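You operate a simulated robot arm through the tools that you are given. There is no shell and no other tool. Be economical: measure what you need, move in short steps, check, and stop when the job is done.

Carry out the task below with a simulated two-armed robot. There is one attempt and no reset: what you move stays moved.

## Task
Grease the orange seal, screw the lid on the small jar and put it on the cabinet.
Fine: use the green brush and stand it back where it was; the other seal stays dry. Set down upright: green brush, small jar. A coat counts when it lies all over at full strength: go over it till it gets no stronger.

It is judged by the outcome, as a careful person would: the job done as asked, and still so three seconds after it is handed in. It fails if anything else is knocked over, pushed out of place, dropped, spilled or broken. A push-on lid holds only when it is set on centred and level and pressed home; a screw cap is set on level and turned clockwise until tight.

## Robot
Two 7-joint arms with fingered hands on one trunk, on a base that drives. Base frame: it is fixed to the floor where the robot stands at the start and does not move with it; the origin is under the middle of the robot, x ahead of it, y to its left, z up; the surface under the hand at the start is at about z = 803. Lengths are in mm, angles in degrees, forces in N, time in s.
The left shoulder is at the start at [86, 128, 1157], the right one opposite. Places, roughly: black cylinder knob [500, 300, 1000]; black seal [500, 0, 800]; blue slider knob [400, -100, 700]; cradle switch [700, -400, 900]; depth knob [700, -100, 1000]; flow knob [700, -300, 900]; green cylinder knob [500, 300, 1100]; hose air valve [700, -200, 900]; orange seal [500, 0, 800]; top of the panel cabinet [900, -100, 1200]; yellow latch [500, 100, 900]; yellow slider knob [400, -100, 700]. Payload 5 kg a hand.
The TCP of each hand is the grasp point between the finger pads, 37 mm short of the fingertips. In the tool frame z runs along the fingers and y along their closing line. Largest opening 124 mm; the body of the gripper starts 43 mm behind the TCP. The gripper is a hand of 3 fingers: y runs from the thumb to the fingers, the wrist lies at [-21, -116, -203] in the tool frame.
Orientation is that of the tool frame in the base frame, as a unit quaternion [w, x, y, z]. With the fingers straight down and the wrist toward the robot, the tool's x, y and z point along [0, 1, 0], [1, 0, 0] and [0, 0, -1] of the base frame.

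## Interface
- The arms move only by the tool play_rows. It takes "left_series", "right_series" or both (then of equal length, played together; a hand with none holds still); each is a list of rows, each a list of 6 numbers: the shift along the base's x, y, z in units of 150 mm (1.0 is 150 mm), then the turn, a rotation vector about the base's x, y, z in units of 120 degrees (1.0 is 120 degrees). In form: [[x, y, z, wx, wy, wz], ...]. A call has 1 to 10 rows; each row is the pose to reach, as a shift and turn from the pose commanded when the call began. A call with a number of a shift or a turn outside -1 to 1 is refused whole. A row lasts 0.2 s, in which the tool goes at most 50 mm and 8.6 degrees; a call with a longer step from one row to the next is refused whole. Where a pose cannot be reached the arm comes as near as it can. A force on the tool above 90 N (or 10 N above the force at the start of the call, whichever is more), or a blocked arm, ends the call early, and 0.2 s more pass. In this call time passes only in rows, and 0.2 s behind the last. The reply holds the time, the measured pose of the TCP, the force on the tool along the base axes, the opening and the grip force, in the units named above and with some noise, with the torque about the TCP (base axes, N m) and any sound that the robot's microphone picked up, and new pictures: "views" is both (left out), scene, wrist or none (wrist: the cameras of the hands that moved).
- Cameras (640 x 400 px; columns grow to the right, rows downward): "scene" is now at [246.2, -13.8, 1321.4]; the picture's right is [-0.14, -0.99, 0.00], its down [-0.54, 0.08, -0.84] and it looks along [0.83, -0.12, -0.55] (base axes); focal length 214 px, centre (320, 200). "left" rides on the left gripper at [-72, -104, -154] in its tool frame; the picture's right is [-0.83, -0.26, 0.49], its down [0.51, -0.72, 0.47] and it looks along [0.23, 0.64, 0.73] (tool axes); focal length 243 px, centre (320, 200). "right" rides on the right gripper at [72, -104, -154] in its tool frame; the picture's right is [-0.83, 0.26, -0.49], its down [-0.51, -0.72, 0.47] and it looks along [-0.23, 0.64, 0.73] (tool axes); focal length 243 px, centre (320, 200).
- lift_body(by): slides the trunk up (or, below 0, down) by that many mm; the arms and the scene camera ride with it, the base frame stays. It gives what a move gives, with no picture.
- base_move(legs): drives the robot by 1 to 6 legs, each [ahead, left, turn to the left] in mm, mm and degrees, along the robot's own axes; the way and the turn of a leg run together, so that a leg with both is an arc; at most 1500 mm and 180 degrees a leg. The arms and the cameras ride along, it lands a little off, and it stops where it bumps. It gives what a move gives, and a new picture of the scene camera.
- finger_targets(index, middle, thumb_bend, thumb_turn, hand): sets how far each is bent, from 0 (flat) to 100 (curled in); at 30 the hand is open as for a grip, at 70 the pads meet at the TCP. One left out holds its place. A second passes; each finger stops where it meets its share of the squeeze, and holds until it gets a number again. It is the only way to open and close the hand. It gives what a move gives, with no picture; readings hold the bend of each and the force on the fingers (four entries, about 0 where the hand has none), thumb and palm. thumb_turn goes from beside the hand (0) to across from the fingers (100), as for a grip.
- aim_head(pan, tilt): turns the head with the scene camera to pan (to the left, within 80 degrees either way) and tilt (down, from -29 to 69), counted from straight ahead of the robot. It gives what a move gives, and a new picture of the scene camera.
- pixel_to_xyz(camera, pixels): for up to 12 pixels [column, row] of the newest picture of that camera ("zoom" is the newest enlarged one), the place [x, y, z] in the base frame of the surface seen there, good to about 3 mm. No time passes.
- close_up(camera, box): a new picture of the part [left, top, right, bottom] of that camera's present view, enlarged. No time passes.
- close_job(): hands the job in; it is judged then, once.

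Go step by step. Measure first, check grasps and placings, and put right what went wrong. The budget is 80 turns and 260 pictures, counting those below and the enlarged ones. Unless the task says otherwise, let go and move clear before handing in.

The tools are called after "Request:" as a command line: name --argument value ..., lists and objects as JSON in quotes. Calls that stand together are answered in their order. play_rows: Moves the arms, as the interface text tells. Its arguments: {"type":"object","properties":{"left_series":{"type":"array","items":{"type":"array","items":{"type":"number"}}},"right_series":{"type":"array","items":{"type":"array","items":{"type":"number"}}},"views":{"type":"string","enum":["both","scene","wrist","none"]}},"required":[]} The other tools are called the same way: lift_body (by) slides the trunk up or down; finger_targets (index, middle, thumb_bend, thumb_turn, hand) moves the fingers one by one; base_move (legs) drives the base; aim_head (pan, tilt) turns the head that bears the scene camera; pixel_to_xyz (camera, pixels) gives the place of the surface under pixels of a picture; close_up (camera, box) takes an enlarged picture of a part of a camera's view; close_job () hands the job in.

At the start:

```text
time: 0.0
left_tcp_pos: [650.0, 103.4, 1409.1]
left_orientation: [0.0, 0.707, 0.707, 0.0]
left_contact_force: [-0.4, -0.1, 0.0]
left_torque: [0.03, -0.02, 0.04]
left_finger_gap: 123.8
left_grasp_force: 0.1
left_shape: jaw
left_bend: [30.0, 30.0, 30.0, 98.0]
left_finger forces: [0.1, 0.1, 0.0, 0.0, 0.0, 0.0]
right_tcp_pos: [525.6, -438.9, 1412.7]
right_orientation: [-0.001, 0.707, 0.707, 0.0]
right_contact_force: [0.0, 0.2, 0.1]
right_torque: [-0.02, -0.03, 0.01]
right_finger_gap: 123.6
right_grasp_force: 0.0
right_shape: jaw
right_bend: [30.0, 30.0, 30.0, 98.0]
right_finger forces: [0.0, 0.1, 0.1, 0.1, 0.0, 0.1]
trunk travel left (down, up): [-350.0, 213.0]
robot x, y, heading: [-2.1, 0.3, 0.0]
head pan, tilt: [-8.2, 33.0]
```

scene: 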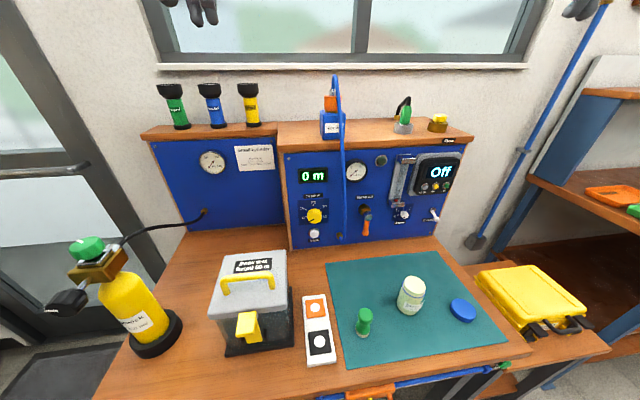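
right: 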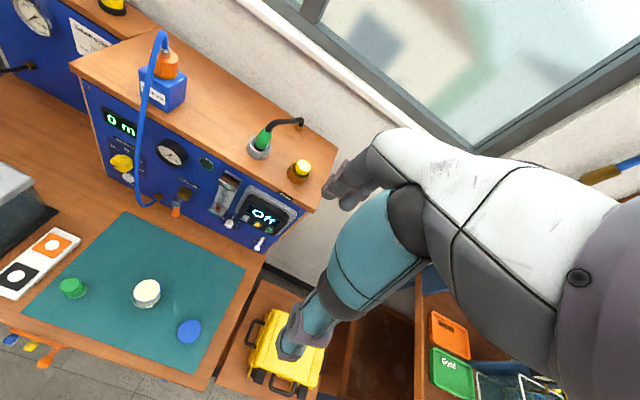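
left: 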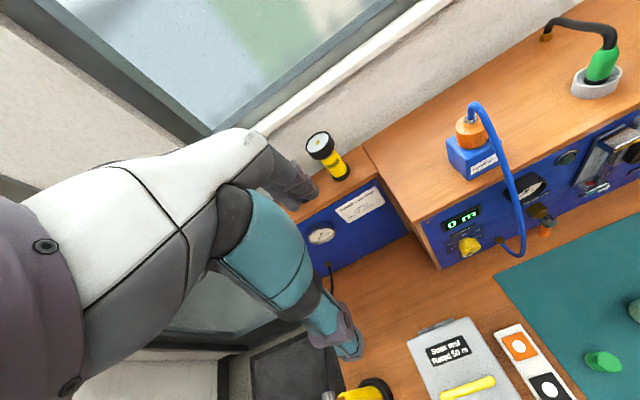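

The scene shows a mat with a cream jar (411,295), a green item (363,322) and a blue disc (462,310), plus a seal tray (318,330) and items on the cabinet top. I'll zoom in to identify the brush, the jar and the lid.

Request:
close_up --camera "scene" --box '[290, 260, 510, 398]'

Request:
close_up --camera "scene" --box '[280, 70, 480, 195]'

Request:
close_up --camera "right" --box '[0, 200, 260, 362]'

Request:
pixel_to_xyz --camera "scene" --pixels '[[363, 312], [363, 330], [411, 282], [411, 295], [462, 308], [315, 306], [319, 343], [403, 128], [403, 112], [438, 123], [333, 125], [400, 340]]'

```text
2.90 times, centred on (400, 329) of scene
```

zoom: 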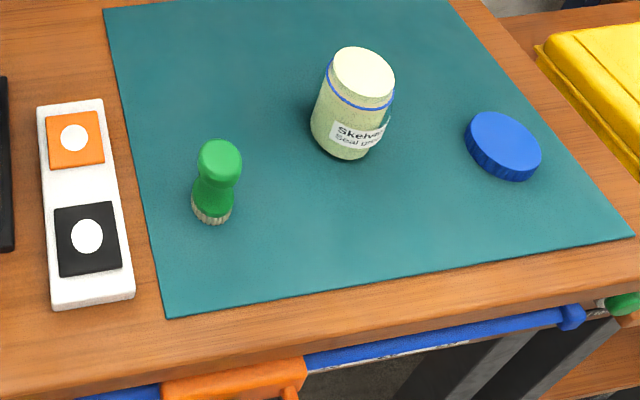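

```text
3.20 times, centred on (380, 132) of scene
```

zoom: 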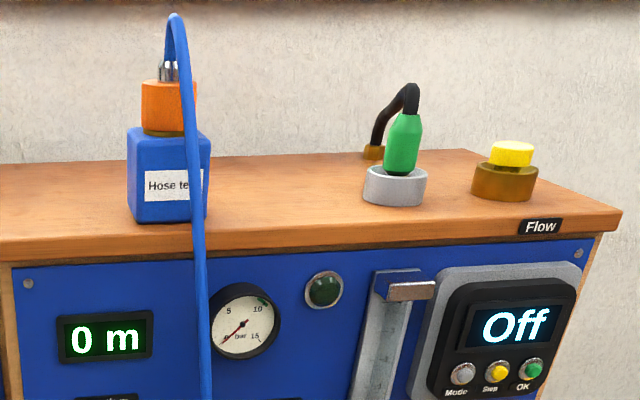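

```text
2.46 times, centred on (130, 281) of right
```

zoom: 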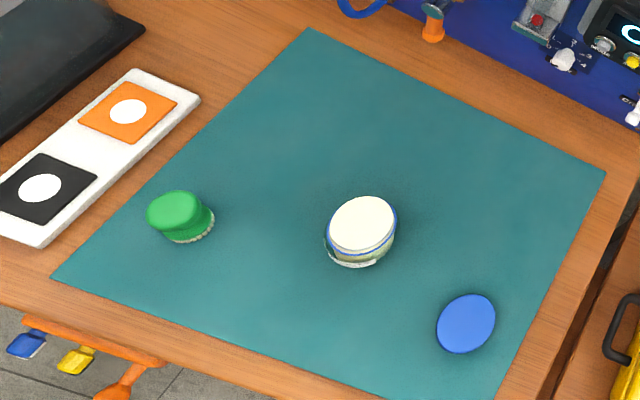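

```text
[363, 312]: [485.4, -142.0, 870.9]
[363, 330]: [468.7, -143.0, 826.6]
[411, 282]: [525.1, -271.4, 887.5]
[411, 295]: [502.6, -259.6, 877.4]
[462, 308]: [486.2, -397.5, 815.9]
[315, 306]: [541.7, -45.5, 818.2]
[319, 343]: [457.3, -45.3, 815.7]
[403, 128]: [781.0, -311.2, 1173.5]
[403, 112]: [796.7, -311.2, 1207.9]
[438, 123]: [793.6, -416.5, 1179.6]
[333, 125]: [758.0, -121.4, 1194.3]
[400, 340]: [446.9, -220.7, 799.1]
```

The green brush stands on its bristles at about (480,-142), z 803–875. The open grease jar is at (515,-265) with its top at 887, and the blue lid is at (486,-397). These are too near to reach well, so I'll back up 200 mm and tilt the head down.

Request:
base_move --legs '[[-200, 0, 0]]'

Request:
aim_head --pan -12 --tilt 35

```text
time: 1.6
left_tcp_pos: [451.2, 102.0, 1406.7]
left_orientation: [-0.001, 0.708, 0.706, -0.001]
left_contact_force: [0.0, -0.1, -0.8]
left_torque: [-0.04, -0.01, -0.01]
left_finger_gap: 123.6
left_grasp_force: 0.0
left_shape: jaw
left_bend: [30.0, 30.0, 30.0, 98.0]
left_finger forces: [0.0, 0.0, 0.0, 0.0, 0.1, 0.1]
right_tcp_pos: [325.6, -439.8, 1410.1]
right_orientation: [-0.001, 0.707, 0.707, -0.001]
right_contact_force: [-0.2, -0.1, 0.4]
right_torque: [0.0, 0.01, 0.01]
right_finger_gap: 123.6
right_grasp_force: 0.1
right_shape: jaw
right_bend: [30.0, 30.0, 30.0, 98.0]
right_finger forces: [0.0, 0.0, 0.0, 0.0, 0.0, 0.1]
trunk travel left (down, up): [-350.0, 213.0]
robot x, y, heading: [-200.6, 0.4, -0.1]
head pan, tilt: [-8.2, 33.0]
```

scene: 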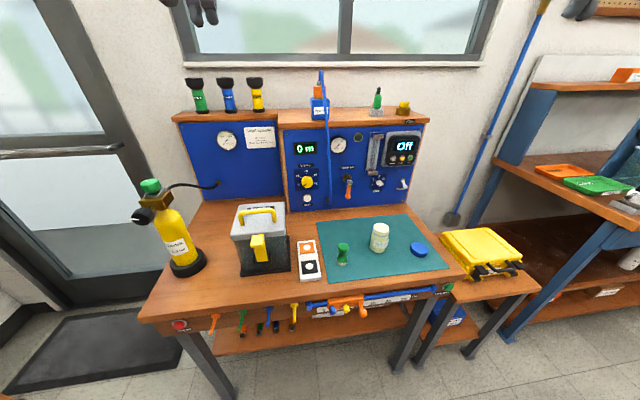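

```text
time: 2.2
left_tcp_pos: [449.1, 102.1, 1409.0]
left_orientation: [0.0, 0.707, 0.707, 0.0]
left_contact_force: [0.2, 0.5, 0.1]
left_torque: [0.02, 0.0, -0.03]
left_finger_gap: 123.5
left_grasp_force: 0.0
left_shape: jaw
left_bend: [30.0, 30.0, 30.0, 98.0]
left_finger forces: [0.0, 0.1, 0.0, 0.0, 0.0, 0.1]
right_tcp_pos: [321.9, -438.9, 1411.2]
right_orientation: [0.0, 0.708, 0.706, -0.001]
right_contact_force: [0.2, 0.3, -0.5]
right_torque: [0.02, -0.03, -0.03]
right_finger_gap: 123.8
right_grasp_force: 0.0
right_shape: jaw
right_bend: [30.0, 30.0, 30.0, 98.0]
right_finger forces: [0.0, 0.2, 0.1, 0.1, 0.0, 0.1]
trunk travel left (down, up): [-350.0, 213.0]
robot x, y, heading: [-204.0, -2.5, -0.0]
head pan, tilt: [-12.0, 35.0]
```

scene: 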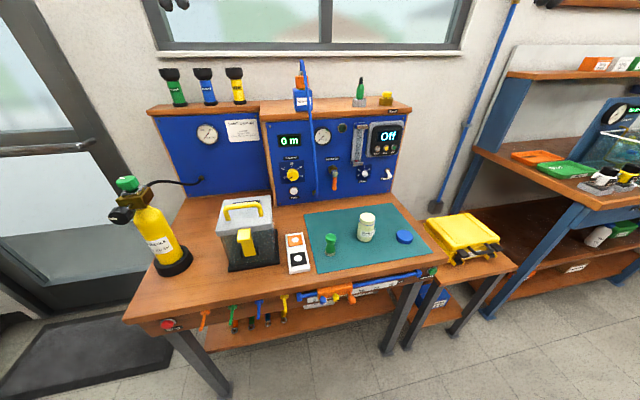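

Base is at -204. Moving the right hand to above the brush.

Request:
play_rows --right_series '[[0.25, 0.22, -0.1, 0, 0, 0], [0.5, 0.44, -0.2, 0, 0, 0], [0.7, 0.66, -0.4, 0, 0, 0], [0.85, 0.85, -0.6, 0, 0, 0], [1, 1, -0.8, 0, 0, 0], [1, 1, -1, 0, 0, 0]]' --views "none"

Request:
play_rows --right_series '[[0, 0.25, -0.2, 0, 0, 0], [0, 0.5, -0.4, 0, 0, 0], [0, 0.7, -0.6, 0, 0, 0], [0, 0.85, -0.8, 0, 0, 0], [0, 0.95, -1, 0, 0, 0]]' --views "both"

```text
refused: row 1 steps farther than a row can; nothing moved
```

```text
time: 3.5
left_tcp_pos: [448.2, 101.9, 1409.3]
left_orientation: [0.001, 0.707, 0.707, -0.001]
left_contact_force: [-0.5, -0.1, -0.9]
left_torque: [0.0, 0.03, -0.01]
left_finger_gap: 123.8
left_grasp_force: 0.0
left_shape: jaw
left_bend: [30.0, 30.0, 30.0, 98.0]
left_finger forces: [0.0, 0.0, 0.0, 0.0, 0.0, 0.1]
right_tcp_pos: [321.6, -299.1, 1260.6]
right_orientation: [0.0, 0.708, 0.706, 0.0]
right_contact_force: [-0.3, -0.2, -0.4]
right_torque: [0.01, 0.0, 0.0]
right_finger_gap: 123.8
right_grasp_force: 0.0
right_shape: jaw
right_bend: [30.0, 30.0, 30.0, 98.0]
right_finger forces: [0.0, 0.1, 0.0, 0.1, 0.0, 0.0]
trunk travel left (down, up): [-350.0, 213.0]
robot x, y, heading: [-203.1, -0.8, -0.2]
head pan, tilt: [-12.0, 35.0]
```

scene: 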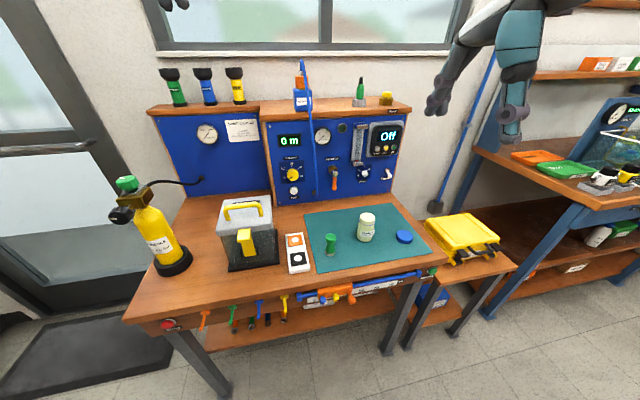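
right: 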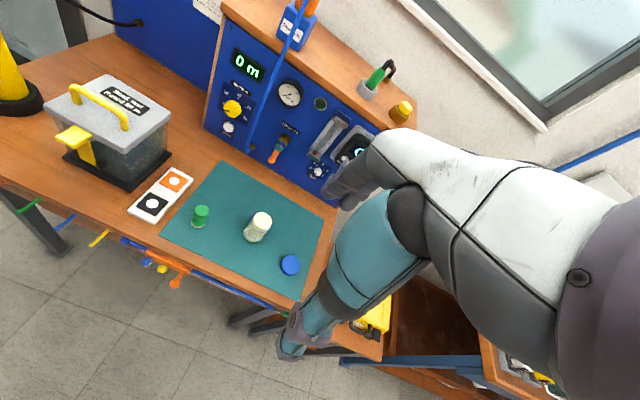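

Now at (322,-299,1261); going on to above the brush in two moves.

Request:
play_rows --right_series '[[0.19, 0.19, -0.16, 0, 0, 0], [0.38, 0.38, -0.32, 0, 0, 0], [0.57, 0.57, -0.48, 0, 0, 0], [0.76, 0.76, -0.64, 0, 0, 0], [0.9, 0.9, -0.82, 0, 0, 0], [1, 1, -1, 0, 0, 0]]' --views "none"

Request:
play_rows --right_series '[[0.02, 0.02, -0.3, 0, 0, 0], [0.04, 0.04, -0.6, 0, 0, 0], [0.04, 0.04, -0.87, 0, 0, 0]]' --views "both"

```text
time: 4.8
left_tcp_pos: [450.4, 102.6, 1408.2]
left_orientation: [-0.001, 0.708, 0.707, -0.001]
left_contact_force: [0.2, -0.8, -1.3]
left_torque: [0.02, 0.05, 0.02]
left_finger_gap: 124.0
left_grasp_force: 0.0
left_shape: jaw
left_bend: [30.0, 30.0, 30.0, 98.0]
left_finger forces: [0.0, 0.0, 0.0, 0.1, 0.1, 0.0]
right_tcp_pos: [474.4, -145.6, 1111.3]
right_orientation: [0.0, 0.708, 0.706, 0.0]
right_contact_force: [-1.2, 0.2, 0.1]
right_torque: [0.01, 0.02, 0.0]
right_finger_gap: 123.9
right_grasp_force: 0.0
right_shape: jaw
right_bend: [30.0, 30.0, 30.0, 98.0]
right_finger forces: [0.0, 0.1, 0.1, 0.0, 0.1, 0.1]
trunk travel left (down, up): [-350.0, 213.0]
robot x, y, heading: [-202.0, -2.8, -0.1]
head pan, tilt: [-12.0, 35.0]
```

```text
time: 5.7
left_tcp_pos: [448.9, 101.5, 1408.2]
left_orientation: [-0.001, 0.707, 0.707, 0.0]
left_contact_force: [0.4, -0.9, -0.1]
left_torque: [0.07, 0.01, -0.02]
left_finger_gap: 123.6
left_grasp_force: 0.1
left_shape: jaw
left_bend: [30.0, 30.0, 30.0, 98.0]
left_finger forces: [0.0, 0.1, 0.0, 0.0, 0.1, 0.0]
right_tcp_pos: [477.2, -141.6, 983.9]
right_orientation: [0.0, 0.708, 0.706, 0.0]
right_contact_force: [-0.1, -0.5, -0.2]
right_torque: [-0.01, -0.02, 0.02]
right_finger_gap: 123.9
right_grasp_force: 0.0
right_shape: jaw
right_bend: [30.0, 30.0, 30.0, 98.0]
right_finger forces: [0.1, 0.0, 0.1, 0.0, 0.0, 0.1]
trunk travel left (down, up): [-350.0, 213.0]
robot x, y, heading: [-204.1, 0.5, -0.2]
head pan, tilt: [-12.0, 35.0]
```

scene: 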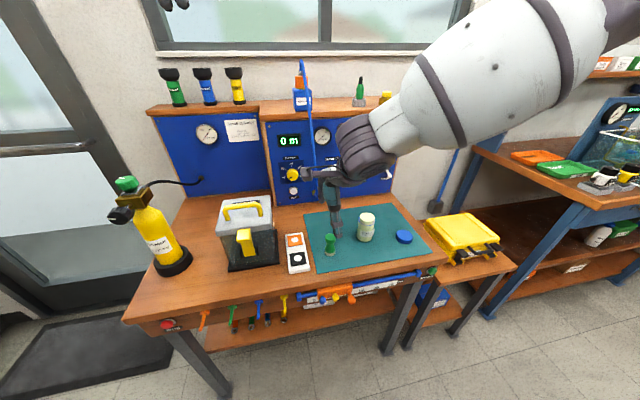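
right: 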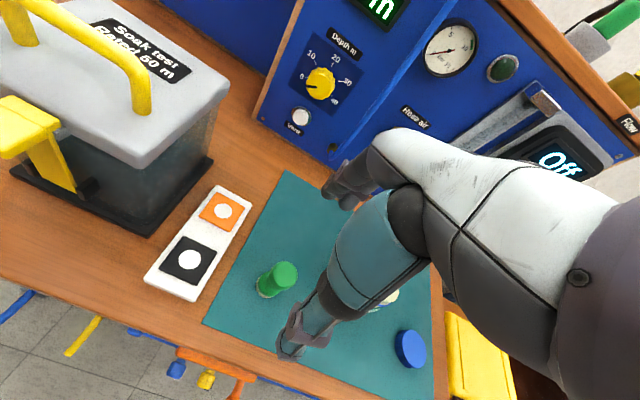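

The wrist view shows the brush at (276,278), still clear of the hand. I'll measure the brush, seals, jar and lid more precisely.

Request:
close_up --camera "right" --box '[130, 170, 450, 370]'

Request:
close_up --camera "scene" --box '[270, 195, 430, 295]'

Request:
pixel_to_xyz --camera "right" --pixels '[[284, 265], [278, 268], [293, 270], [285, 274], [268, 290], [200, 212], [240, 218], [231, 196], [209, 224], [222, 211], [410, 348]]'

```text
2.00 times, centred on (290, 270) of right
```

zoom: 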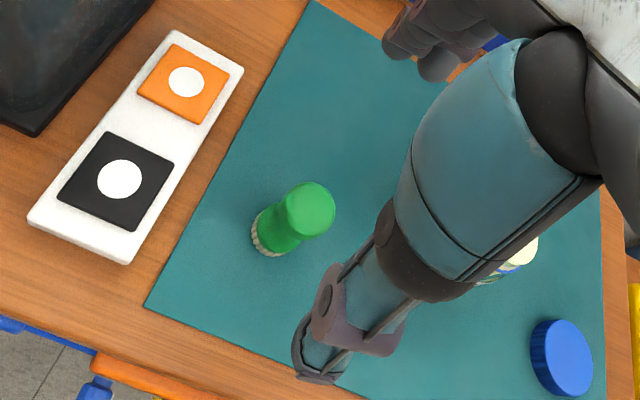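

```text
4.00 times, centred on (350, 245) of scene
```

zoom: 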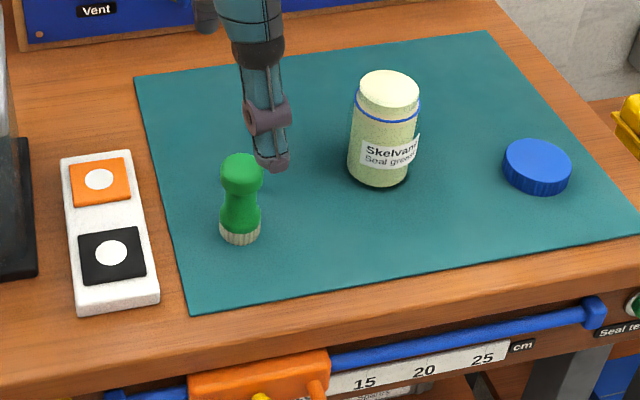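

```text
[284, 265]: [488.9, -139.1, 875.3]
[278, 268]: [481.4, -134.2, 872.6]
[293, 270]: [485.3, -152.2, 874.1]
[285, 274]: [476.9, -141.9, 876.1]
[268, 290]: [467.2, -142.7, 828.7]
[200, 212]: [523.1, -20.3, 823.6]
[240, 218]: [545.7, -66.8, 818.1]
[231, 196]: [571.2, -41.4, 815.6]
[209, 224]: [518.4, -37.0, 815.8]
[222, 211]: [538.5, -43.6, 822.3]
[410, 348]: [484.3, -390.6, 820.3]
```

Brush centre is about (481,-143), top at z 875, bristles at 803. Descending to TCP z≈862.

Request:
play_rows --right_series '[[0.02, -0.01, -0.3, 0, 0, 0], [0.02, -0.01, -0.6, 0, 0, 0], [0.02, -0.01, -0.8, 0, 0, 0]]' --views "both"

Request:
close_up --camera "scene" --box '[290, 200, 418, 280]'

```text
time: 6.5
left_tcp_pos: [448.3, 103.8, 1409.2]
left_orientation: [0.0, 0.708, 0.706, 0.0]
left_contact_force: [-1.0, -0.2, 0.0]
left_torque: [0.0, 0.0, -0.02]
left_finger_gap: 123.5
left_grasp_force: 0.1
left_shape: jaw
left_bend: [30.0, 30.0, 30.0, 98.0]
left_finger forces: [0.1, 0.0, 0.0, 0.0, 0.1, 0.0]
right_tcp_pos: [480.8, -142.3, 860.5]
right_orientation: [0.0, 0.708, 0.706, 0.001]
right_contact_force: [-0.4, -0.4, -0.7]
right_torque: [0.03, 0.01, -0.01]
right_finger_gap: 123.9
right_grasp_force: 0.0
right_shape: jaw
right_bend: [30.0, 30.0, 30.0, 98.0]
right_finger forces: [0.1, 0.0, 0.0, 0.0, 0.1, 0.1]
trunk travel left (down, up): [-350.0, 213.0]
robot x, y, heading: [-198.3, 4.2, -0.1]
head pan, tilt: [-12.0, 35.0]
```

scene: 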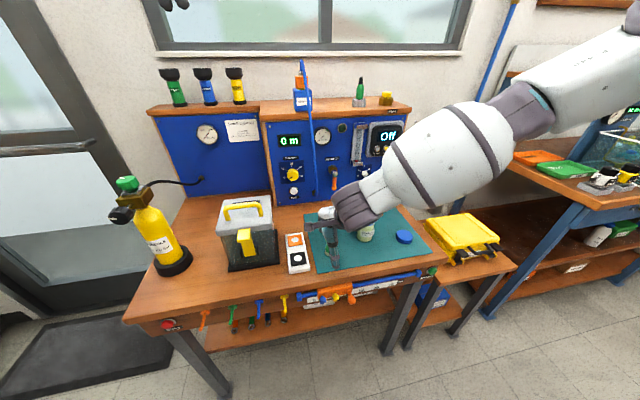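
right: 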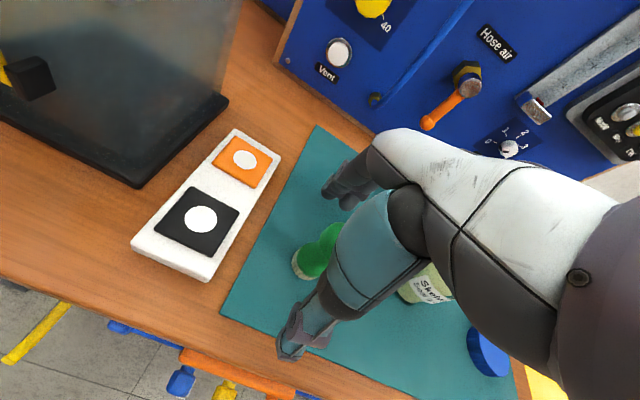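

```text
5.00 times, centred on (354, 240) of scene
```

zoom: 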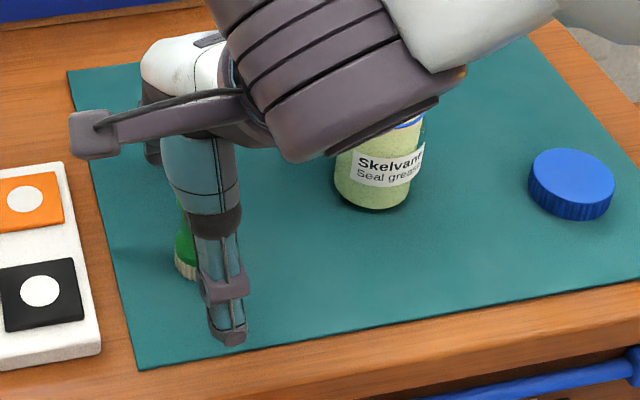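

The brush is between thumb and fingers. Closing the hand.

Request:
finger_targets --hand "right" --index 70 --middle 70 --thumb_bend 70

Request:
close_up --camera "right" --box '[200, 180, 440, 330]'

Request:
close_up --camera "scene" --box '[290, 200, 418, 280]'

```text
time: 7.5
left_tcp_pos: [448.9, 103.4, 1409.4]
left_orientation: [0.001, 0.707, 0.707, 0.001]
left_contact_force: [0.1, 0.5, -1.2]
left_torque: [-0.01, -0.02, 0.03]
left_finger_gap: 123.4
left_grasp_force: 0.0
left_shape: jaw
left_bend: [30.0, 30.0, 30.0, 98.0]
left_finger forces: [0.0, 0.0, 0.0, 0.0, 0.0, 0.0]
right_tcp_pos: [480.5, -141.0, 861.5]
right_orientation: [-0.001, 0.708, 0.706, -0.001]
right_contact_force: [1.7, -0.3, 2.3]
right_torque: [-0.05, -0.18, 0.03]
right_finger_gap: 20.7
right_grasp_force: 7.7
right_shape: fingers
right_bend: [66.0, 67.0, 65.0, 97.0]
right_finger forces: [3.5, 6.1, 0.1, 0.1, 5.6, 0.0]
trunk travel left (down, up): [-350.0, 213.0]
robot x, y, heading: [-202.0, -3.9, -0.4]
head pan, tilt: [-12.0, 35.0]
```

```text
2.67 times, centred on (320, 255) of right
```

zoom: 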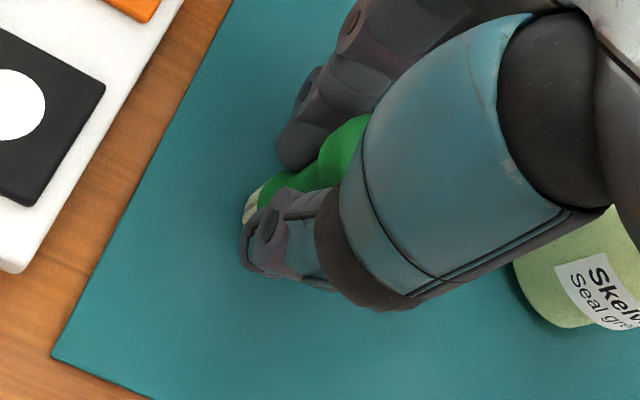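

```text
5.00 times, centred on (354, 240) of scene
```

zoom: 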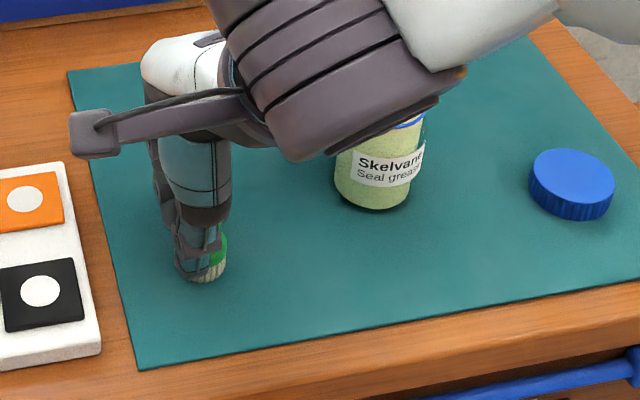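

Gripped (gap 20.7, 7.7 N). Lifting straight up 130 mm and checking.

Request:
play_rows --right_series '[[0, 0, 0.15, 0, 0, 0], [0, 0, 0.45, 0, 0, 0], [0, 0, 0.75, 0, 0, 0], [0, 0, 0.9, 0, 0, 0]]' --views "both"

Request:
close_up --camera "scene" --box '[290, 170, 418, 250]'

Request:
close_up --camera "right" --box '[160, 180, 480, 380]'

```text
time: 8.4
left_tcp_pos: [448.3, 101.9, 1409.0]
left_orientation: [0.0, 0.708, 0.707, 0.0]
left_contact_force: [0.7, 0.0, 0.9]
left_torque: [0.02, -0.01, -0.02]
left_finger_gap: 123.4
left_grasp_force: 0.1
left_shape: jaw
left_bend: [30.0, 30.0, 30.0, 98.0]
left_finger forces: [0.0, 0.1, 0.0, 0.1, 0.0, 0.0]
right_tcp_pos: [480.8, -140.5, 995.1]
right_orientation: [0.0, 0.708, 0.706, 0.0]
right_contact_force: [-0.3, -0.4, -0.8]
right_torque: [-0.02, -0.03, -0.02]
right_finger_gap: 20.0
right_grasp_force: 6.5
right_shape: fingers
right_bend: [66.0, 68.0, 66.0, 97.0]
right_finger forces: [3.3, 3.3, 0.0, 0.0, 5.9, 0.1]
trunk travel left (down, up): [-350.0, 213.0]
robot x, y, heading: [-204.0, -0.3, -0.2]
head pan, tilt: [-12.0, 35.0]
```

scene: 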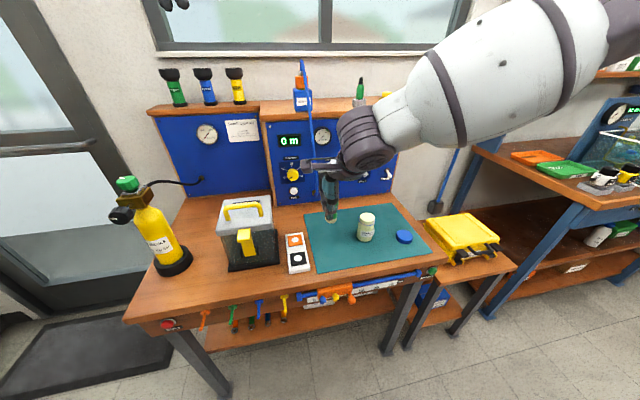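
right: 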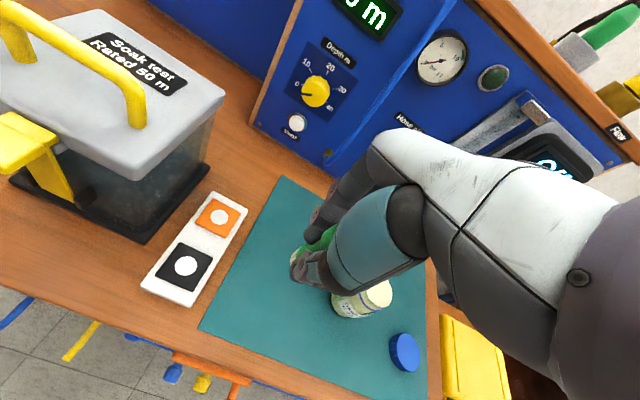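

```text
5.00 times, centred on (354, 210) of scene
```

zoom: 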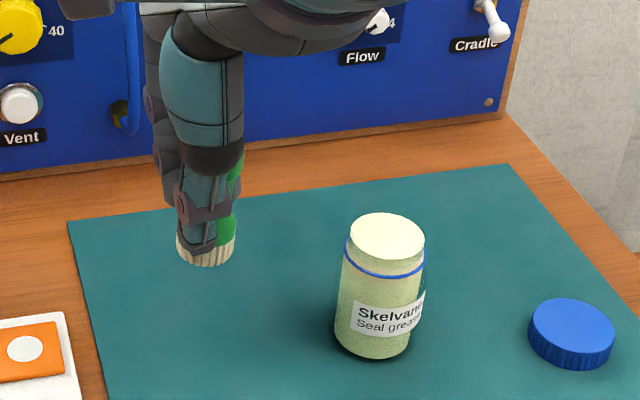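

```text
2.00 times, centred on (320, 280) of right
```

zoom: 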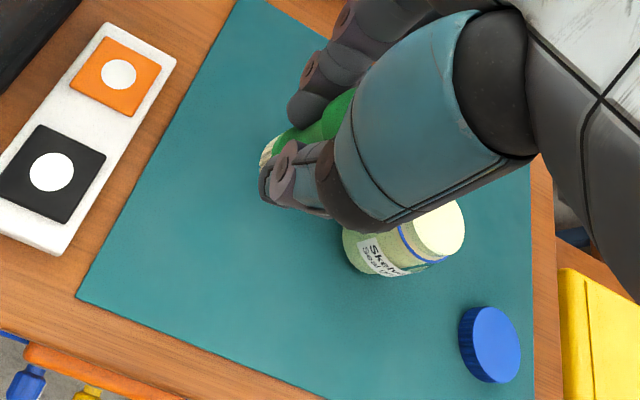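

The brush is held upright. Now measuring the jar mouth rim, and the bristle position.

Request:
close_up --camera "scene" --box '[330, 200, 410, 250]'

Request:
pixel_to_xyz --camera "zoom" --pixels '[[300, 100], [300, 120], [260, 120], [340, 120], [300, 138], [280, 200], [300, 190], [590, 265], [590, 285], [10, 160], [10, 130]]'

```text
8.00 times, centred on (370, 225) of scene
```

zoom: 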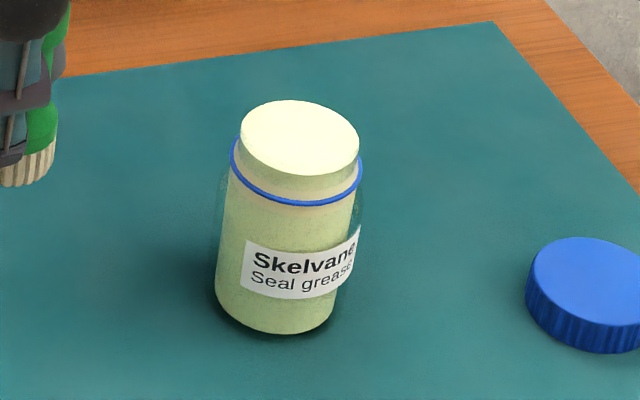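

```text
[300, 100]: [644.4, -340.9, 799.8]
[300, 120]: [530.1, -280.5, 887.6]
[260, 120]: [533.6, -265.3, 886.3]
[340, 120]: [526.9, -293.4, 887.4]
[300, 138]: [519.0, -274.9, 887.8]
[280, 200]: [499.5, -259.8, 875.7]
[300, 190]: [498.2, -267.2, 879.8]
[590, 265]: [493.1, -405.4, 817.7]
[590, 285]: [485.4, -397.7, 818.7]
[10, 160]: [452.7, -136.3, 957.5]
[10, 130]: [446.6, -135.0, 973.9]
```

Grease surface centre is (519,-275,888), about 48 mm across. Moving the brush above it, then dipping about 12 mm.

Request:
play_rows --right_series '[[0.08, -0.29, 0, 0, 0, 0], [0.16, -0.58, 0, 0, 0, 0], [0.255, -0.88, 0, 0, 0, 0]]' --views "none"

Request:
close_up --camera "scene" --box '[330, 190, 410, 240]'

```text
time: 9.2
left_tcp_pos: [448.8, 101.1, 1409.9]
left_orientation: [0.0, 0.707, 0.707, 0.001]
left_contact_force: [-1.3, -0.8, -0.3]
left_torque: [0.03, -0.01, 0.01]
left_finger_gap: 123.9
left_grasp_force: 0.0
left_shape: jaw
left_bend: [30.0, 30.0, 30.0, 98.0]
left_finger forces: [0.1, 0.0, 0.0, 0.1, 0.0, 0.0]
right_tcp_pos: [515.9, -275.5, 992.0]
right_orientation: [-0.001, 0.708, 0.706, 0.001]
right_contact_force: [-0.5, -0.1, -1.9]
right_torque: [0.02, 0.02, 0.0]
right_finger_gap: 20.3
right_grasp_force: 5.8
right_shape: fingers
right_bend: [66.0, 68.0, 66.0, 97.0]
right_finger forces: [3.3, 3.4, 0.1, 0.0, 5.7, 0.0]
trunk travel left (down, up): [-350.0, 213.0]
robot x, y, heading: [-202.2, -1.7, -0.2]
head pan, tilt: [-12.0, 35.0]
```

```text
8.00 times, centred on (370, 215) of scene
```

zoom: 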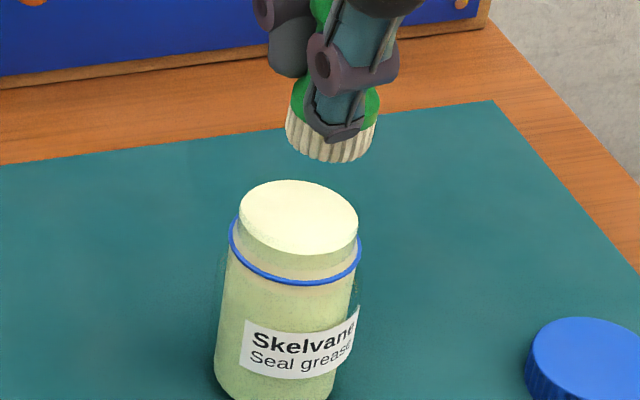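

The bristles look a bit right and near relative to the jar mouth; measuring both.

Request:
pixel_to_xyz --camera "zoom" --pixels '[[288, 125], [330, 150], [371, 135], [245, 218], [299, 218], [352, 225], [299, 185], [299, 245]]'

```text
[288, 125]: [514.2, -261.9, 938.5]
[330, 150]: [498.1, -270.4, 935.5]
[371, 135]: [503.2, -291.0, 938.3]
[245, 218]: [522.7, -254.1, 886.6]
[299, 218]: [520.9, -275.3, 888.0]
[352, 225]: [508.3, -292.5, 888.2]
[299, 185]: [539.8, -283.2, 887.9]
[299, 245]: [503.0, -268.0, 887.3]
```

Brush centre is about (514,-276) and the jar is (520,-274). I'll correct and dip.

Request:
play_rows --right_series '[[0.035, 0.015, 0, 0, 0, 0], [0.035, 0.015, -0.2, 0, 0, 0], [0.035, 0.015, -0.3, 0, 0, 0], [0.035, 0.015, -0.36, 0, 0, 0], [0.035, 0.015, -0.38, 0, 0, 0]]' --views "none"

Request:
close_up --camera "scene" --box '[330, 190, 410, 240]'

```text
time: 10.4
left_tcp_pos: [443.8, 103.3, 1412.2]
left_orientation: [0.002, 0.708, 0.707, 0.001]
left_contact_force: [0.4, -0.2, -1.0]
left_torque: [0.0, 0.0, 0.0]
left_finger_gap: 123.5
left_grasp_force: 0.1
left_shape: jaw
left_bend: [30.0, 30.0, 30.0, 98.0]
left_finger forces: [0.0, 0.1, 0.0, 0.0, 0.0, 0.1]
right_tcp_pos: [524.2, -271.7, 946.5]
right_orientation: [0.004, 0.708, 0.706, 0.005]
right_contact_force: [5.4, -6.0, 52.6]
right_torque: [-0.23, -0.31, 0.0]
right_finger_gap: 19.7
right_grasp_force: 30.1
right_shape: fingers
right_bend: [67.0, 67.0, 67.0, 97.0]
right_finger forces: [11.4, 27.2, 0.0, 0.1, 21.6, 0.0]
trunk travel left (down, up): [-350.0, 213.0]
robot x, y, heading: [-199.7, -2.9, -0.1]
head pan, tilt: [-12.0, 35.0]
```

```text
8.00 times, centred on (370, 215) of scene
```

zoom: 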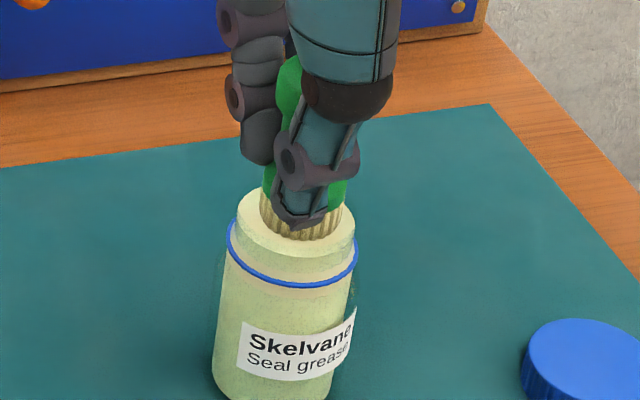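

The grease top is solid to the brush (52 N), and the bristles sit on it at 887. Lifting and checking that they're loaded.

Request:
play_rows --right_series '[[0, 0, 0.1, 0, 0, 0], [0, 0, 0.35, 0, 0, 0], [0, 0, 0.5, 0, 0, 0]]' --views "none"

Request:
close_up --camera "scene" --box '[330, 170, 426, 230]'

Request:
close_up --camera "right" --box '[200, 180, 440, 330]'

```text
time: 11.2
left_tcp_pos: [446.7, 104.0, 1408.9]
left_orientation: [0.0, 0.708, 0.707, 0.0]
left_contact_force: [-0.3, 0.3, -0.1]
left_torque: [-0.03, 0.03, -0.04]
left_finger_gap: 123.8
left_grasp_force: 0.0
left_shape: jaw
left_bend: [30.0, 30.0, 30.0, 98.0]
left_finger forces: [0.0, 0.0, 0.0, 0.0, 0.0, 0.0]
right_tcp_pos: [523.8, -271.1, 1012.0]
right_orientation: [0.0, 0.707, 0.707, -0.002]
right_contact_force: [-0.3, 0.2, -0.9]
right_torque: [-0.01, 0.0, -0.04]
right_finger_gap: 19.3
right_grasp_force: 6.2
right_shape: fingers
right_bend: [67.0, 68.0, 66.0, 97.0]
right_finger forces: [3.0, 3.0, 0.1, 0.0, 5.6, 0.0]
trunk travel left (down, up): [-350.0, 213.0]
robot x, y, heading: [-200.9, -1.1, -0.0]
head pan, tilt: [-12.0, 35.0]
```

```text
6.67 times, centred on (378, 200) of scene
```

zoom: 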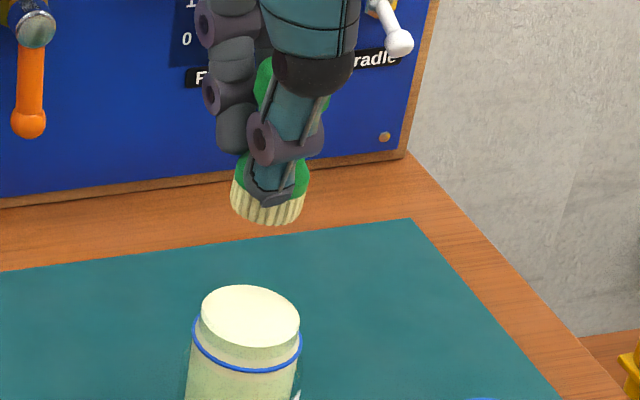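

```text
2.67 times, centred on (320, 255) of right
```

zoom: 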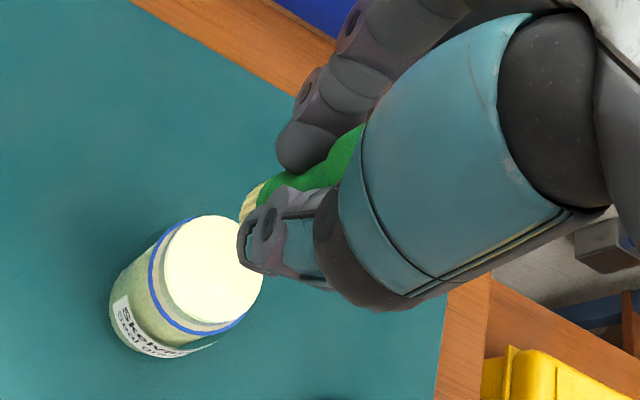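

The bristles turned cream, so they're loaded. Measuring the seal's corners before brushing.

Request:
close_up --camera "scene" --box '[270, 220, 334, 284]'

Request:
pixel_to_xyz --camera "scene" --pixels '[[288, 236], [301, 234], [289, 245], [303, 243], [295, 240], [288, 250], [296, 260]]'

```text
6.25 times, centred on (302, 252) of scene
```

zoom: 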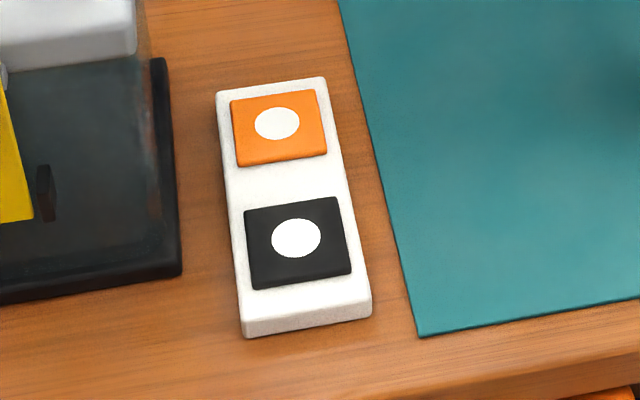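

```text
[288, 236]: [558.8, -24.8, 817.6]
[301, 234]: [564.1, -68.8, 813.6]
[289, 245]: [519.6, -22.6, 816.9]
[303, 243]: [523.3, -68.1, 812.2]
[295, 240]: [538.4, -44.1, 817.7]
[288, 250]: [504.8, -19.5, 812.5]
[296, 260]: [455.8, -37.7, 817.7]
```

Refining with zoom pixels.

Request:
pixel_to_xyz --camera "zoom" --pixels '[[236, 104], [311, 94], [321, 149], [242, 160], [276, 123], [276, 107], [277, 137], [253, 124], [299, 122], [252, 215], [334, 202], [290, 182]]'

```text
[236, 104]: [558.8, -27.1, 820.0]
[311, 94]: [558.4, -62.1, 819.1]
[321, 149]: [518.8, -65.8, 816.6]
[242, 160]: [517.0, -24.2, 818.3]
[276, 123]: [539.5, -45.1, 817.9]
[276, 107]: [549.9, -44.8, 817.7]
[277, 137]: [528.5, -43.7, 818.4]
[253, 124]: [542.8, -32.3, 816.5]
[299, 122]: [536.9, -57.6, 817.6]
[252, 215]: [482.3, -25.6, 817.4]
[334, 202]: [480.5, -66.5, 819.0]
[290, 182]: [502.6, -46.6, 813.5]
```

Seal spans x 516–561, y −67..−23, top 818; centre is (539,-45). Checking the clearance to the soak-test box on its left.

Request:
pixel_to_xyz --camera "zoom" --pixels '[[178, 265], [160, 65], [130, 20], [132, 48], [100, 60]]'

Request:
pixel_to_xyz --camera "scene" --pixels '[[270, 198], [271, 215], [265, 207], [245, 207], [275, 236], [250, 240]]'

```text
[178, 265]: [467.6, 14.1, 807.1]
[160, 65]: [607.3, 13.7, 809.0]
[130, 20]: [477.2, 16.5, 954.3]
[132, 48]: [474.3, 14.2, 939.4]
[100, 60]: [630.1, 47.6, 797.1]
```

```text
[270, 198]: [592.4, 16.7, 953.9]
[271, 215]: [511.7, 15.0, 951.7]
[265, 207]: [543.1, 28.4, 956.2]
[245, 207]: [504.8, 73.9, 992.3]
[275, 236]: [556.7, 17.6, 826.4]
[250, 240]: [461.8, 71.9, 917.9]
```

The box wall is at y≈14 and its top at 955, so the hand body may not clear it. Looking at the hand's real extents.

Request:
close_up --camera "scene" --box '[310, 120, 438, 220]'

Request:
close_up --camera "left" --box '[0, 0, 640, 400]'

Request:
pixel_to_xyz --camera "zoom" --pixels '[[320, 200]]'

```text
4.00 times, centred on (374, 170) of scene
```

zoom: 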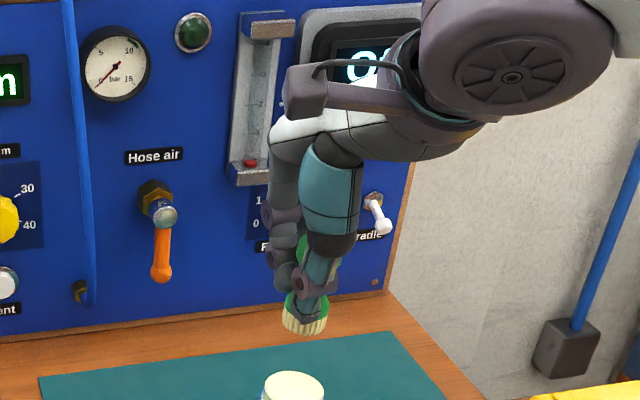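

```text
1.00 times, centred on (320, 200) of left (not enlarged: the box is as wide or as high as the picture)
```

zoom: 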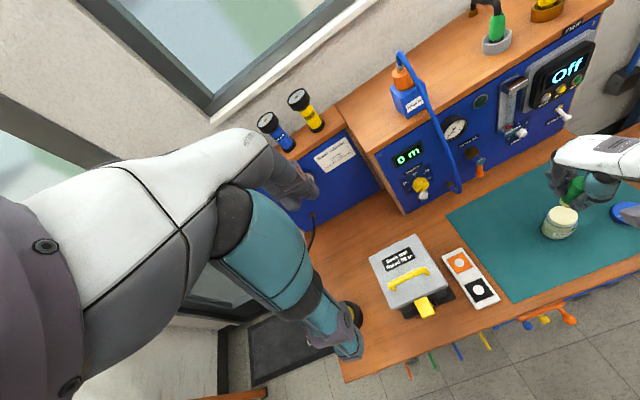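

```text
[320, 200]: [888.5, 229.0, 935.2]
```

The hand is narrow (~±30 mm) near the fingers and the camera bar rides at about z+154, above the box, so it clears. Transit to above the seal.

Request:
play_rows --right_series '[[0.03, 0.32, 0, 0, 0, 0], [0.06, 0.64, 0, 0, 0, 0], [0.1, 0.96, 0, 0, 0, 0]]' --views "none"

Request:
play_rows --right_series '[[0.02, 0.3, -0.1, 0, 0, 0], [0.02, 0.54, -0.3, 0, 0, 0], [0.02, 0.54, -0.55, 0, 0, 0]]' --views "wrist"

Request:
close_up --camera "scene" --box '[250, 180, 346, 240]'

Request:
close_up --camera "left" --box '[360, 160, 600, 310]'

```text
time: 12.1
left_tcp_pos: [450.3, 104.3, 1406.6]
left_orientation: [0.001, 0.708, 0.706, -0.001]
left_contact_force: [0.3, 0.2, -0.2]
left_torque: [-0.01, 0.01, -0.01]
left_finger_gap: 123.9
left_grasp_force: 0.0
left_shape: jaw
left_bend: [30.0, 30.0, 30.0, 98.0]
left_finger forces: [0.1, 0.0, 0.0, 0.0, 0.1, 0.1]
right_tcp_pos: [540.1, -126.8, 1013.2]
right_orientation: [-0.001, 0.708, 0.706, 0.0]
right_contact_force: [0.4, 0.0, -0.7]
right_torque: [-0.04, -0.01, -0.02]
right_finger_gap: 19.6
right_grasp_force: 6.2
right_shape: fingers
right_bend: [67.0, 68.0, 66.0, 97.0]
right_finger forces: [3.1, 3.1, 0.0, 0.1, 5.6, 0.0]
trunk travel left (down, up): [-350.0, 213.0]
robot x, y, heading: [-199.3, 3.4, -0.6]
head pan, tilt: [-12.0, 35.0]
```

```text
time: 12.8
left_tcp_pos: [447.3, 100.0, 1408.8]
left_orientation: [-0.001, 0.708, 0.706, 0.0]
left_contact_force: [-0.6, 0.0, 0.2]
left_torque: [0.06, -0.02, -0.01]
left_finger_gap: 124.0
left_grasp_force: 0.0
left_shape: jaw
left_bend: [30.0, 30.0, 30.0, 98.0]
left_finger forces: [0.0, 0.0, 0.1, 0.1, 0.0, 0.1]
right_tcp_pos: [543.2, -48.6, 933.6]
right_orientation: [0.0, 0.709, 0.705, 0.001]
right_contact_force: [0.1, 0.0, -1.0]
right_torque: [0.05, 0.01, -0.01]
right_finger_gap: 19.0
right_grasp_force: 5.8
right_shape: fingers
right_bend: [67.0, 68.0, 66.0, 97.0]
right_finger forces: [3.0, 3.2, 0.0, 0.0, 5.5, 0.0]
trunk travel left (down, up): [-350.0, 213.0]
robot x, y, heading: [-202.1, -0.1, -0.1]
head pan, tilt: [-12.0, 35.0]
```

right: 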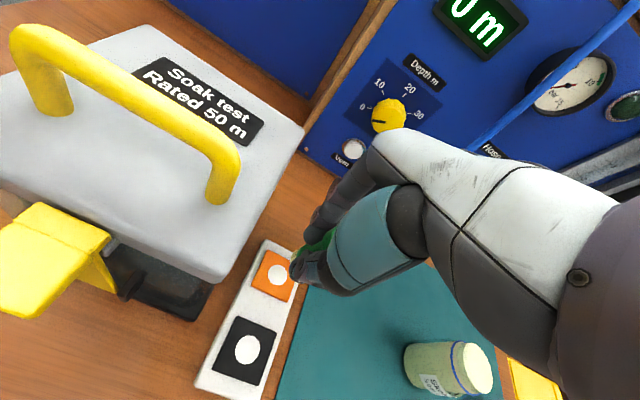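

```text
6.67 times, centred on (298, 210) of scene
```

zoom: 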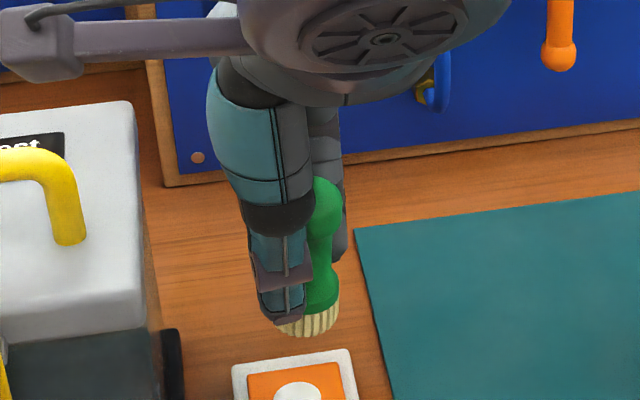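

```text
2.67 times, centred on (480, 235) of left
```

zoom: 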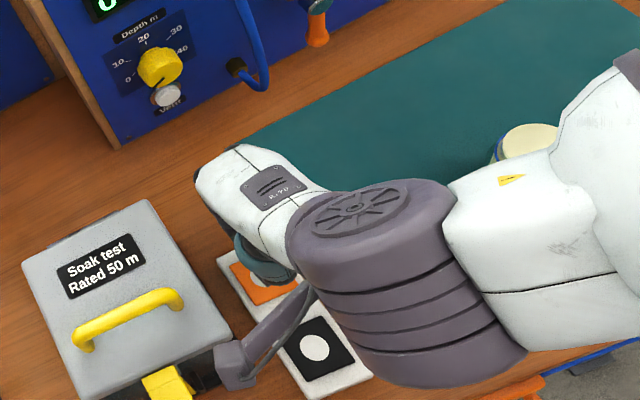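

Locating the bristles precisely above the seal.

Request:
close_up --camera "scene" --box '[250, 185, 346, 245]'

Request:
pixel_to_xyz --camera "zoom" --pixels '[[286, 298], [305, 300], [320, 298], [332, 292], [338, 280], [325, 200], [325, 160]]'

```text
6.67 times, centred on (298, 215) of scene
```

zoom: 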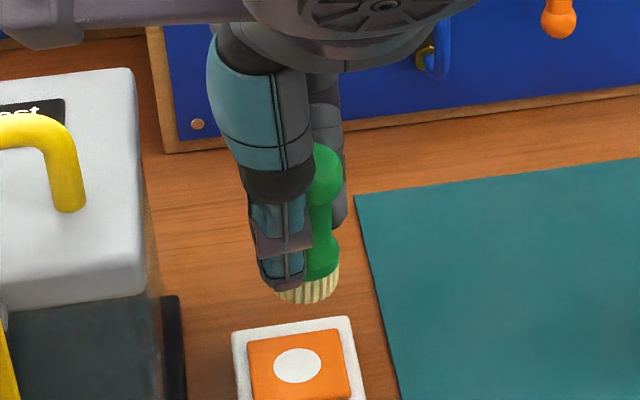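

```text
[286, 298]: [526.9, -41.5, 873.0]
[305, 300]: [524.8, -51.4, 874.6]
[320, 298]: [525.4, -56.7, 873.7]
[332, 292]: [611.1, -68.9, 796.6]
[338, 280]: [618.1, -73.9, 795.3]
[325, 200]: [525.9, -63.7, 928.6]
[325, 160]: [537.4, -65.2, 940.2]
```

The bristle centre is about 3 mm below TCP in x and y. I'll position at the centre and descend onto the seal.

Request:
play_rows --right_series '[[0, 0.045, -0.2, 0, 0, 0], [0, 0.045, -0.33, 0, 0, 0], [0, 0.045, -0.37, 0, 0, 0], [0, 0.045, -0.385, 0, 0, 0]]' --views "none"

Request:
close_up --camera "scene" --box '[250, 195, 346, 255]'

```text
time: 13.8
left_tcp_pos: [447.2, 104.0, 1410.3]
left_orientation: [0.0, 0.708, 0.706, 0.0]
left_contact_force: [0.7, -0.1, 0.1]
left_torque: [-0.01, 0.02, 0.02]
left_finger_gap: 123.6
left_grasp_force: 0.1
left_shape: jaw
left_bend: [30.0, 30.0, 30.0, 98.0]
left_finger forces: [0.1, 0.0, 0.0, 0.1, 0.0, 0.0]
right_tcp_pos: [543.1, -37.9, 878.8]
right_orientation: [0.001, 0.708, 0.707, 0.003]
right_contact_force: [5.5, 6.2, 21.3]
right_torque: [-0.02, -0.33, 0.09]
right_finger_gap: 19.1
right_grasp_force: 17.8
right_shape: fingers
right_bend: [67.0, 67.0, 66.0, 96.0]
right_finger forces: [7.1, 17.7, 0.1, 0.1, 9.4, 0.0]
trunk travel left (down, up): [-350.0, 213.0]
robot x, y, heading: [-199.9, 1.7, -0.2]
head pan, tilt: [-12.0, 35.0]
```

```text
6.67 times, centred on (298, 225) of scene
```

zoom: 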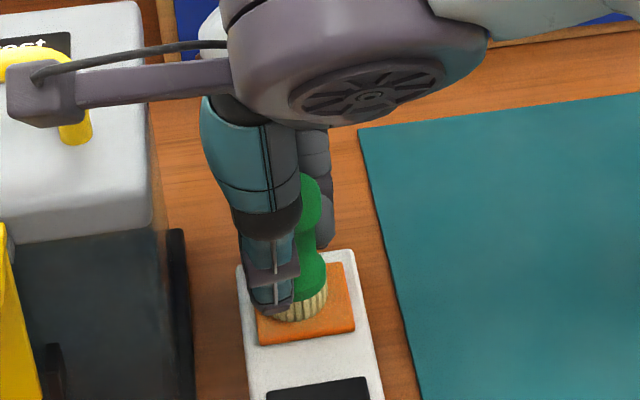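

Light contact (21 N), centred on the orange square. Brushing a square path within the orange, slightly lighter.

Request:
play_rows --right_series '[[0.08, 0, 0.01, 0, 0, 0], [0.085, 0.08, 0.01, 0, 0, 0], [0, 0.08, 0.01, 0, 0, 0], [-0.085, 0.08, 0.01, 0, 0, 0], [-0.085, 0, 0.01, 0, 0, 0], [-0.085, -0.085, 0.01, 0, 0, 0], [0, -0.085, 0.01, 0, 0, 0], [0.085, -0.085, 0.01, 0, 0, 0], [0.085, 0, 0.01, 0, 0, 0], [0, 0, 0.01, 0, 0, 0]]' --views "none"

Request:
close_up --camera "scene" --box '[250, 195, 346, 255]'

```text
time: 16.1
left_tcp_pos: [447.2, 102.9, 1410.1]
left_orientation: [-0.001, 0.707, 0.707, 0.0]
left_contact_force: [0.3, 0.1, 0.4]
left_torque: [-0.02, -0.03, -0.01]
left_finger_gap: 123.5
left_grasp_force: 0.1
left_shape: jaw
left_bend: [30.0, 30.0, 30.0, 98.0]
left_finger forces: [0.1, 0.1, 0.1, 0.0, 0.0, 0.0]
right_tcp_pos: [540.8, -40.1, 875.2]
right_orientation: [0.001, 0.708, 0.707, 0.0]
right_contact_force: [0.8, -0.5, 0.4]
right_torque: [-0.01, -0.01, -0.02]
right_finger_gap: 7.0
right_grasp_force: 0.2
right_shape: fingers
right_bend: [70.0, 70.0, 70.0, 97.0]
right_finger forces: [0.1, 0.3, 0.1, 0.0, 0.1, 0.0]
trunk travel left (down, up): [-350.0, 213.0]
robot x, y, heading: [-197.4, -0.1, -0.0]
head pan, tilt: [-12.0, 35.0]
```

```text
6.67 times, centred on (298, 225) of scene
```

zoom: 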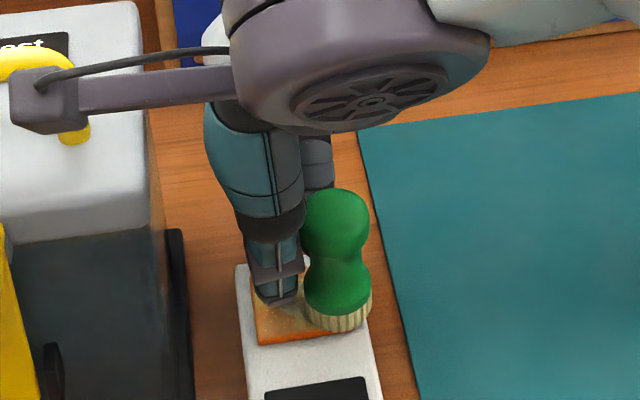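

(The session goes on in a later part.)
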